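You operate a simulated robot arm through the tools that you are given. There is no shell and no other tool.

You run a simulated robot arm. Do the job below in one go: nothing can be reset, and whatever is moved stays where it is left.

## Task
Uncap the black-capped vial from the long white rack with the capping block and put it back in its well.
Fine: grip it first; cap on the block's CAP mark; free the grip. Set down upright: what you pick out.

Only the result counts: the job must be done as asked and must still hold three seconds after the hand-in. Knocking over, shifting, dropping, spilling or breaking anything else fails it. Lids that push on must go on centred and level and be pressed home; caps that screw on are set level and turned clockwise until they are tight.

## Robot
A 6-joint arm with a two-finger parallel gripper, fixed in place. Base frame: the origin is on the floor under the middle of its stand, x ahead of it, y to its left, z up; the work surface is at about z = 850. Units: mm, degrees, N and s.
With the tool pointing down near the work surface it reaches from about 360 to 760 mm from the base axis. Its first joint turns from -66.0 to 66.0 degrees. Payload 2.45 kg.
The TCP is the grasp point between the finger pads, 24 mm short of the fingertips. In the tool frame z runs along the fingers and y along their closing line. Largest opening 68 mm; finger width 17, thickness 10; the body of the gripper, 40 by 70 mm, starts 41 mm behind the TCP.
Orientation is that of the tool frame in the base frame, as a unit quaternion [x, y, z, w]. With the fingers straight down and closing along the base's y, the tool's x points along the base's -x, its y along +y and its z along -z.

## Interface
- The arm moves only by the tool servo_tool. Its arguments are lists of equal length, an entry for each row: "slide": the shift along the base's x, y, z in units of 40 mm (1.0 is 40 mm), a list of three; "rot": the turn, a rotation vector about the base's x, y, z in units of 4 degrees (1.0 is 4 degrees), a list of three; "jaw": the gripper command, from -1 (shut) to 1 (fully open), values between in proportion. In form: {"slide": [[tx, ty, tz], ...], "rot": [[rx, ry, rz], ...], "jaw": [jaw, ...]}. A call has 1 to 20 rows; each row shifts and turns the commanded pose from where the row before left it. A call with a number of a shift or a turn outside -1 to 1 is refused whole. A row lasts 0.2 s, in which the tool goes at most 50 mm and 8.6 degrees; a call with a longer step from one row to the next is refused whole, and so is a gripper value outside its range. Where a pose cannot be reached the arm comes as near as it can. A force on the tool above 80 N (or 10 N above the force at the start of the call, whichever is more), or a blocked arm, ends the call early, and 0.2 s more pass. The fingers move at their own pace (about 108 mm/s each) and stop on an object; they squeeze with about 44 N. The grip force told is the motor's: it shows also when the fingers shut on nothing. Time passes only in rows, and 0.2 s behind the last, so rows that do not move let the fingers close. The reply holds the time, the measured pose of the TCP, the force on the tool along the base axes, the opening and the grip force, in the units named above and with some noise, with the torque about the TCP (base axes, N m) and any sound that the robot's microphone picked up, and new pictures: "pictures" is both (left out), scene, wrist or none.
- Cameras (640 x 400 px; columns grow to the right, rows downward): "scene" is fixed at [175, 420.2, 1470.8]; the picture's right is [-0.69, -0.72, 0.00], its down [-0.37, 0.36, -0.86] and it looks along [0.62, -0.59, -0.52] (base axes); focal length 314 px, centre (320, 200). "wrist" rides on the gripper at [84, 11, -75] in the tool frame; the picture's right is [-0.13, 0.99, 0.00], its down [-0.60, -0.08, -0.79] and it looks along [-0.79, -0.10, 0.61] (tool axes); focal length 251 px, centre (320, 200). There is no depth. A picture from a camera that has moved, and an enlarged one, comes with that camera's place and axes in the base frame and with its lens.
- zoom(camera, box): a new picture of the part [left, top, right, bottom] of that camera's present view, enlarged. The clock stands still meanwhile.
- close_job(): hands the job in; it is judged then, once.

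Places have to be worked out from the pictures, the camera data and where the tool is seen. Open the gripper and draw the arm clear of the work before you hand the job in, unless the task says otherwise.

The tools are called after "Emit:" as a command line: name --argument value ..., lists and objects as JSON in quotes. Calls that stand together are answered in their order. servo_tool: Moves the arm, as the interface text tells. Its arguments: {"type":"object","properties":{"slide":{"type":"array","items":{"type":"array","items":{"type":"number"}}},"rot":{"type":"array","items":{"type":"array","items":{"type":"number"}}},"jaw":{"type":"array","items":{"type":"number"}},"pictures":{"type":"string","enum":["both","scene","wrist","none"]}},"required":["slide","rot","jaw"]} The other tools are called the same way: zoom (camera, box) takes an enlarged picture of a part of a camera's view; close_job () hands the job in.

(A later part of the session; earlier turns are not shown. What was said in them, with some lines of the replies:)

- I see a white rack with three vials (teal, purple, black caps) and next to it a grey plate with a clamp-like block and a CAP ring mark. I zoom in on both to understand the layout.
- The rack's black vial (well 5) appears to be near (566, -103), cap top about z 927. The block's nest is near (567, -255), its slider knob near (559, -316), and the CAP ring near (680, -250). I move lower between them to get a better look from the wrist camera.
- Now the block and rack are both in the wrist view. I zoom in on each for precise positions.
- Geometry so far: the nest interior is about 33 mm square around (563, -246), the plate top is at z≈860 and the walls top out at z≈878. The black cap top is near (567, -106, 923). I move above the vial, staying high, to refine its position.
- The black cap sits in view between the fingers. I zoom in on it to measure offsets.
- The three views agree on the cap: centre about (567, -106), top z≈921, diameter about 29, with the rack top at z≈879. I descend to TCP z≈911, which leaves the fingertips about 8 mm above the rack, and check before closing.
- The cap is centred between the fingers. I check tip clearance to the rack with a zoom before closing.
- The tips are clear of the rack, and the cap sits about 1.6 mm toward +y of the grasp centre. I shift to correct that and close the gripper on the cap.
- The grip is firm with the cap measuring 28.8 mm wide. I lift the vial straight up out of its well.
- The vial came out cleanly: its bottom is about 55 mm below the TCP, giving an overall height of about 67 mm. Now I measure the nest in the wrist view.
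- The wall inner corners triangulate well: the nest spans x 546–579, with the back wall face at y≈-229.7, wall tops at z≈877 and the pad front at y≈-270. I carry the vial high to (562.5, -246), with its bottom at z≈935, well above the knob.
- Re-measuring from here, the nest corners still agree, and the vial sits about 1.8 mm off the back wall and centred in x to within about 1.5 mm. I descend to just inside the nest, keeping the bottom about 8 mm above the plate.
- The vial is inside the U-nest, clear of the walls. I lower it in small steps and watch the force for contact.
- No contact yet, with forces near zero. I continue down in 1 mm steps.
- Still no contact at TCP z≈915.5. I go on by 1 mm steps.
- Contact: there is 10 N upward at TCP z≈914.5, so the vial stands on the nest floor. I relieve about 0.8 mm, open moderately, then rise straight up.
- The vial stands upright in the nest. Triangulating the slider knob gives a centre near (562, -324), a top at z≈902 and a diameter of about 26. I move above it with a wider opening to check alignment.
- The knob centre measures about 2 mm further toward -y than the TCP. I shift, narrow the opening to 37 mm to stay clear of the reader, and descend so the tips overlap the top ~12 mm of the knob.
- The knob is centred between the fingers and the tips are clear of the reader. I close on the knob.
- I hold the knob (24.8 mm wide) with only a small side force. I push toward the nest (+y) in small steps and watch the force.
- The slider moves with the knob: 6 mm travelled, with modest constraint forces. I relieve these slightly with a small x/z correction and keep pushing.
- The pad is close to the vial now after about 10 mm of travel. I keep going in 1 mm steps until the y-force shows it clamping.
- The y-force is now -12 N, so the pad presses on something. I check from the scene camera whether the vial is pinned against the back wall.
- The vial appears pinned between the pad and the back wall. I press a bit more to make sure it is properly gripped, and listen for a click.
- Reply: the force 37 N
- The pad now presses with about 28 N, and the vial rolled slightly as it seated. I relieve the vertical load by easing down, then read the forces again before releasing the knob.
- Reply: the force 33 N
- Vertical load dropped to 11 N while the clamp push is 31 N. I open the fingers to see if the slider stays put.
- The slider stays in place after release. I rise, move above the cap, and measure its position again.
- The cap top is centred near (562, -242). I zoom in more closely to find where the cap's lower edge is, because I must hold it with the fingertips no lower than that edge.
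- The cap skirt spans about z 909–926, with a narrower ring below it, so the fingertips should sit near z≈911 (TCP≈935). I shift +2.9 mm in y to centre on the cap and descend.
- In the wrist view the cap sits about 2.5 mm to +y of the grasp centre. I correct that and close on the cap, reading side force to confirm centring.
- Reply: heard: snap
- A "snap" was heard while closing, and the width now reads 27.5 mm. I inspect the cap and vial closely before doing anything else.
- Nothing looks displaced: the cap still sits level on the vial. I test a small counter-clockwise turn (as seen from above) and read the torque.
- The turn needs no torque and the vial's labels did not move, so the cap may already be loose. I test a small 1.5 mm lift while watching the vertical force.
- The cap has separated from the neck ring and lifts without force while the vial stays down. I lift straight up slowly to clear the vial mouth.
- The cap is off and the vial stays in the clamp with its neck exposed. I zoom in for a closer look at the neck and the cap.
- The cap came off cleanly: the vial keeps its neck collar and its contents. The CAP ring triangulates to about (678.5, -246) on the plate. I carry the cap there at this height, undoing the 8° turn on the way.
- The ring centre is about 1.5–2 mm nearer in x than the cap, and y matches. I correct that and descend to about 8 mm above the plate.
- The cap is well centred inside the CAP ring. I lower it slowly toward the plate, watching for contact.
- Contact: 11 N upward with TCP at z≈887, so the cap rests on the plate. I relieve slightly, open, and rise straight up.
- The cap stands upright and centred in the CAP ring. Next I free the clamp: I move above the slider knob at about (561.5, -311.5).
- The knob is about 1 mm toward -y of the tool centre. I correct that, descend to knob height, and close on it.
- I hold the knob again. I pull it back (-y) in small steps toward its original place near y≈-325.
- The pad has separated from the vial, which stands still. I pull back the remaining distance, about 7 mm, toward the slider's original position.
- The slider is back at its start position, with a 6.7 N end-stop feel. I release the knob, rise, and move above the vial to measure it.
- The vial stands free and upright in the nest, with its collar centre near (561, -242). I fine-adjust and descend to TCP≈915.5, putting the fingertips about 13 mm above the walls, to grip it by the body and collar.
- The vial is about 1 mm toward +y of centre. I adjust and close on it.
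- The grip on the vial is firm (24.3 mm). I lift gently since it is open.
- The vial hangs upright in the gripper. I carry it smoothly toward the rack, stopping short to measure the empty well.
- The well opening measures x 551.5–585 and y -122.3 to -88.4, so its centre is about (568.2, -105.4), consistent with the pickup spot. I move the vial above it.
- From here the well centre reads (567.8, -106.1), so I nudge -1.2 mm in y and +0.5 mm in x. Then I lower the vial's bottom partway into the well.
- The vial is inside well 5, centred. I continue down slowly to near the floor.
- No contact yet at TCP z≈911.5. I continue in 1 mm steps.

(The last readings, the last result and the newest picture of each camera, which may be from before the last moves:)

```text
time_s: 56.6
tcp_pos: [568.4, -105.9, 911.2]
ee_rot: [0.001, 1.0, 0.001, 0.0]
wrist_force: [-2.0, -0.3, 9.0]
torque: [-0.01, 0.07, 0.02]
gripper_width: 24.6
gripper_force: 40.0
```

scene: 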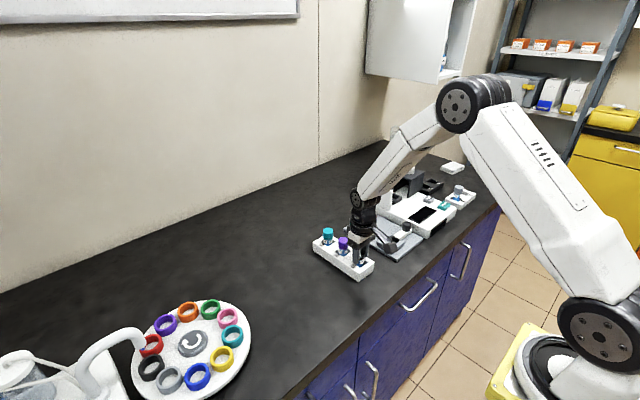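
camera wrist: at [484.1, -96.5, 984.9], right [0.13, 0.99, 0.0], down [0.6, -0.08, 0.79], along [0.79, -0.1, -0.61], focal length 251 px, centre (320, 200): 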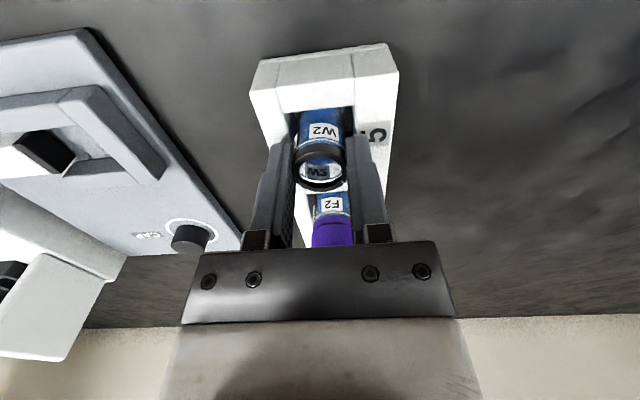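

Contact: 9 N upward, so the vial rests on the well floor. I ease up slightly, open evenly, and rise straight up.

Emit:
servo_tool --slide '[[0, 0, 0.015], [0, 0, 0], [0, 0, 0], [0, 0, 0], [0, 0, 0.15], [0, 0, 0.4], [0, 0, 0.7], [0, 0, 0.8], [0, 0, 0]]' --rot '[[0, 0, 0], [0, 0, 0], [0, 0, 0], [0, 0, 0], [0, 0, 0], [0, 0, 0], [0, 0, 0], [0, 0, 0], [0, 0, 0]]' --jaw '[-1, -0.15, 0.3, 0.3, 0.3, 0.3, 0.3, 0.3, 0.3]'

Emit:
zoom --camera "wrist" --box '[220, 0, 420, 200]'

Emit:
zoom --camera "scene" --box '[320, 200, 420, 290]'

```text
time_s: 58.6
tcp_pos: [568.7, -106.0, 992.9]
ee_rot: [0.0, 1.0, 0.0, 0.0]
wrist_force: [-0.8, -0.8, -0.1]
torque: [-0.02, 0.01, -0.02]
gripper_width: 44.2
gripper_force: 0.1
camera wrist: at [484.9, -96.2, 1067.5], right [0.13, 0.99, 0.0], down [0.6, -0.08, 0.79], along [0.79, -0.1, -0.61], focal length 251 px, centre (320, 200)
```

scene: 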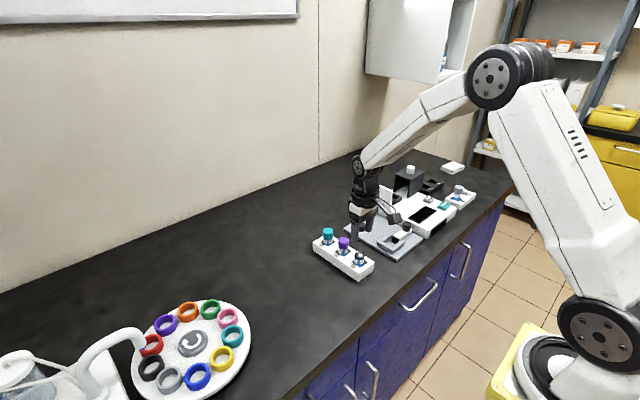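
wrist: 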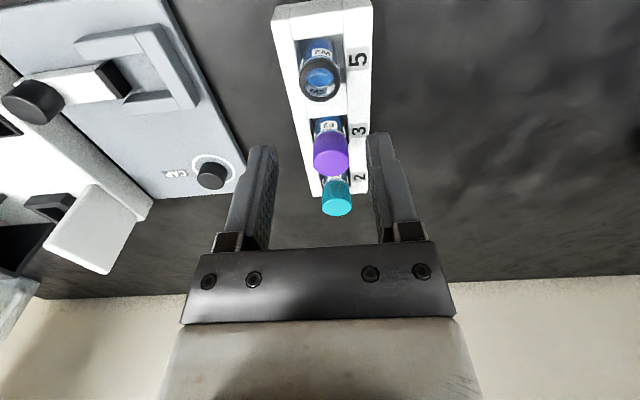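

```text
2.00 times, centred on (320, 100) of wrist
camera zoom: at [484.9, -96.2, 1067.5], right [0.13, 0.99, 0.0], down [0.6, -0.08, 0.79], along [0.79, -0.1, -0.61], focal length 503 px, centre (320, 400)
```

zoom: 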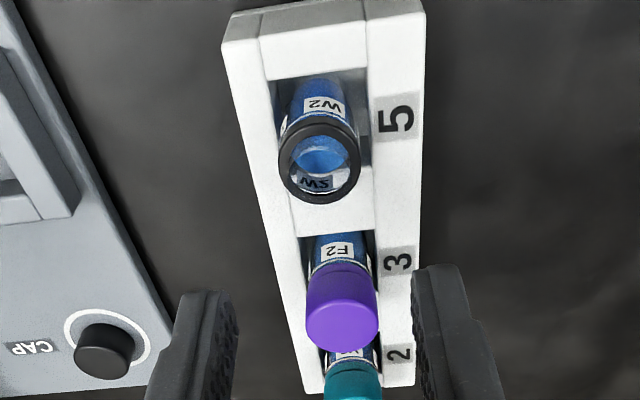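

```text
4.44 times, centred on (370, 245) of scene
camera zoom: at [175.0, 420.2, 1470.8], right [-0.69, -0.72, 0.0], down [-0.37, 0.36, -0.86], along [0.62, -0.59, -0.52], focal length 1395 px, centre (98, 0)
```

zoom: 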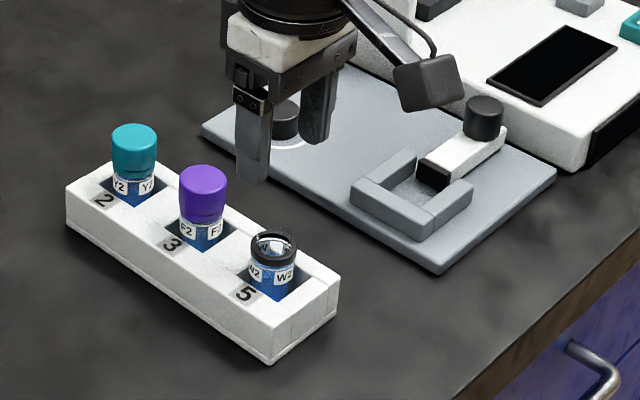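

The open vial stands upright in well 5, the cap is on the CAP mark, and the clamp is open. I draw the arm up and clear, with the gripper open, and take final pictures.

Emit:
servo_tool --slide '[[0, 0, 0.8], [0, 0, 0.9], [-0.3, 0.2, 0.9], [-0.5, 0.3, 0.8], [-0.5, 0.3, 0.8], [-0.3, 0.2, 0.8], [0, 0, 0], [0, 0, 0]]' --rot '[[0, 0, 0], [0, 0, 0], [0, 0, 0], [0, 0, 0], [0, 0, 0], [0, 0, 0], [0, 0, 0], [0, 0, 0]]' --jaw '[0.3, 0.3, 0.6, 1, 1, 1, 1, 1]'

Emit:
zoom --camera "scene" --box '[310, 190, 440, 290]'

Emit:
zoom --camera "wrist" --box '[80, 0, 340, 170]'

```text
time_s: 60.4
tcp_pos: [503.9, -66.5, 1192.2]
ee_rot: [0.0, 1.0, 0.0, -0.001]
wrist_force: [-0.6, -0.5, 0.4]
torque: [-0.01, -0.01, -0.01]
gripper_width: 67.8
gripper_force: 0.0
camera wrist: at [420.7, -55.7, 1266.5], right [0.13, 0.99, 0.0], down [0.6, -0.08, 0.79], along [0.79, -0.1, -0.61], focal length 251 px, centre (320, 200)
```

scene: 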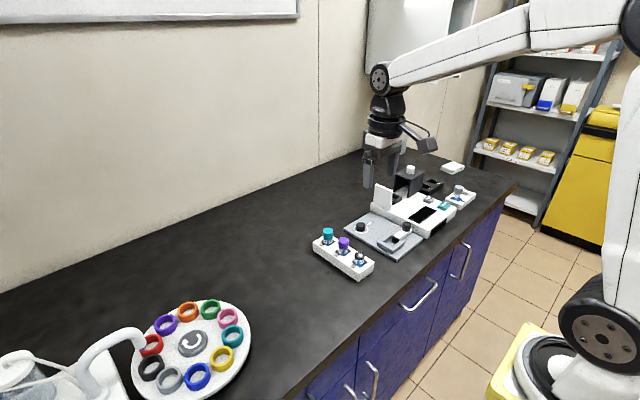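
wrist: 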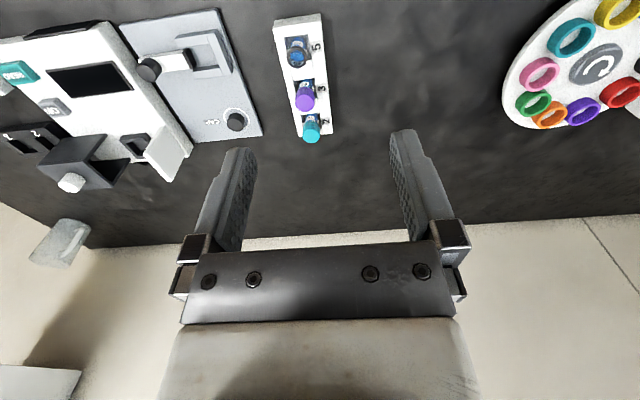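

```text
4.00 times, centred on (375, 240) of scene
camera zoom: at [175.0, 420.2, 1470.8], right [-0.69, -0.72, 0.0], down [-0.37, 0.36, -0.86], along [0.62, -0.59, -0.52], focal length 1256 px, centre (100, 40)
```

zoom: 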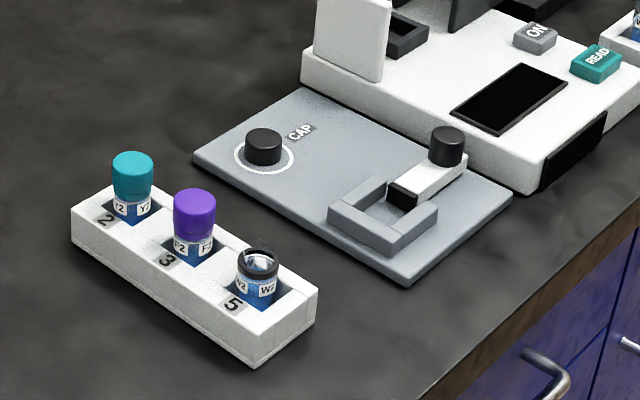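

```text
2.35 times, centred on (210, 85) of wrist
camera zoom: at [420.7, -55.7, 1266.5], right [0.13, 0.99, 0.0], down [0.6, -0.08, 0.79], along [0.79, -0.1, -0.61], focal length 592 px, centre (579, 471)
```

zoom: 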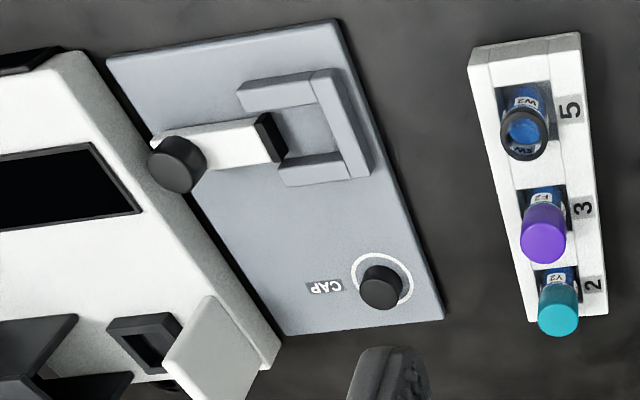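

The final views match the request: vial W2 is uncapped and upright in well 5, its cap sits level in the CAP ring, the clamp slider is back, and nothing else has moved. The arm is clear with the gripper open, so I hand the job in.

Emit:
close_job

```text
The job is handed in.
```

I uncapped the black-capped vial (label W2) and put it back upright in well 5. I handed the job in with the arm clear and the gripper open.

- **Cap:** it stands upright inside the ring of the block's CAP mark.
- **Grip:** I clamped the vial before uncapping it. Afterwards I slid the clamp back to its starting position, so the grip is free.
- **Snap while gripping the cap:** the microphone picked up a snap as the fingers closed. The cap then turned with no resistance and lifted off without force. A black collar stayed on the vial's neck. The vial and its contents looked intact in the close-up pictures.
- **Everything else:** the last pictures show the other vials, the rack and the reader where they were, with nothing knocked or spilled.
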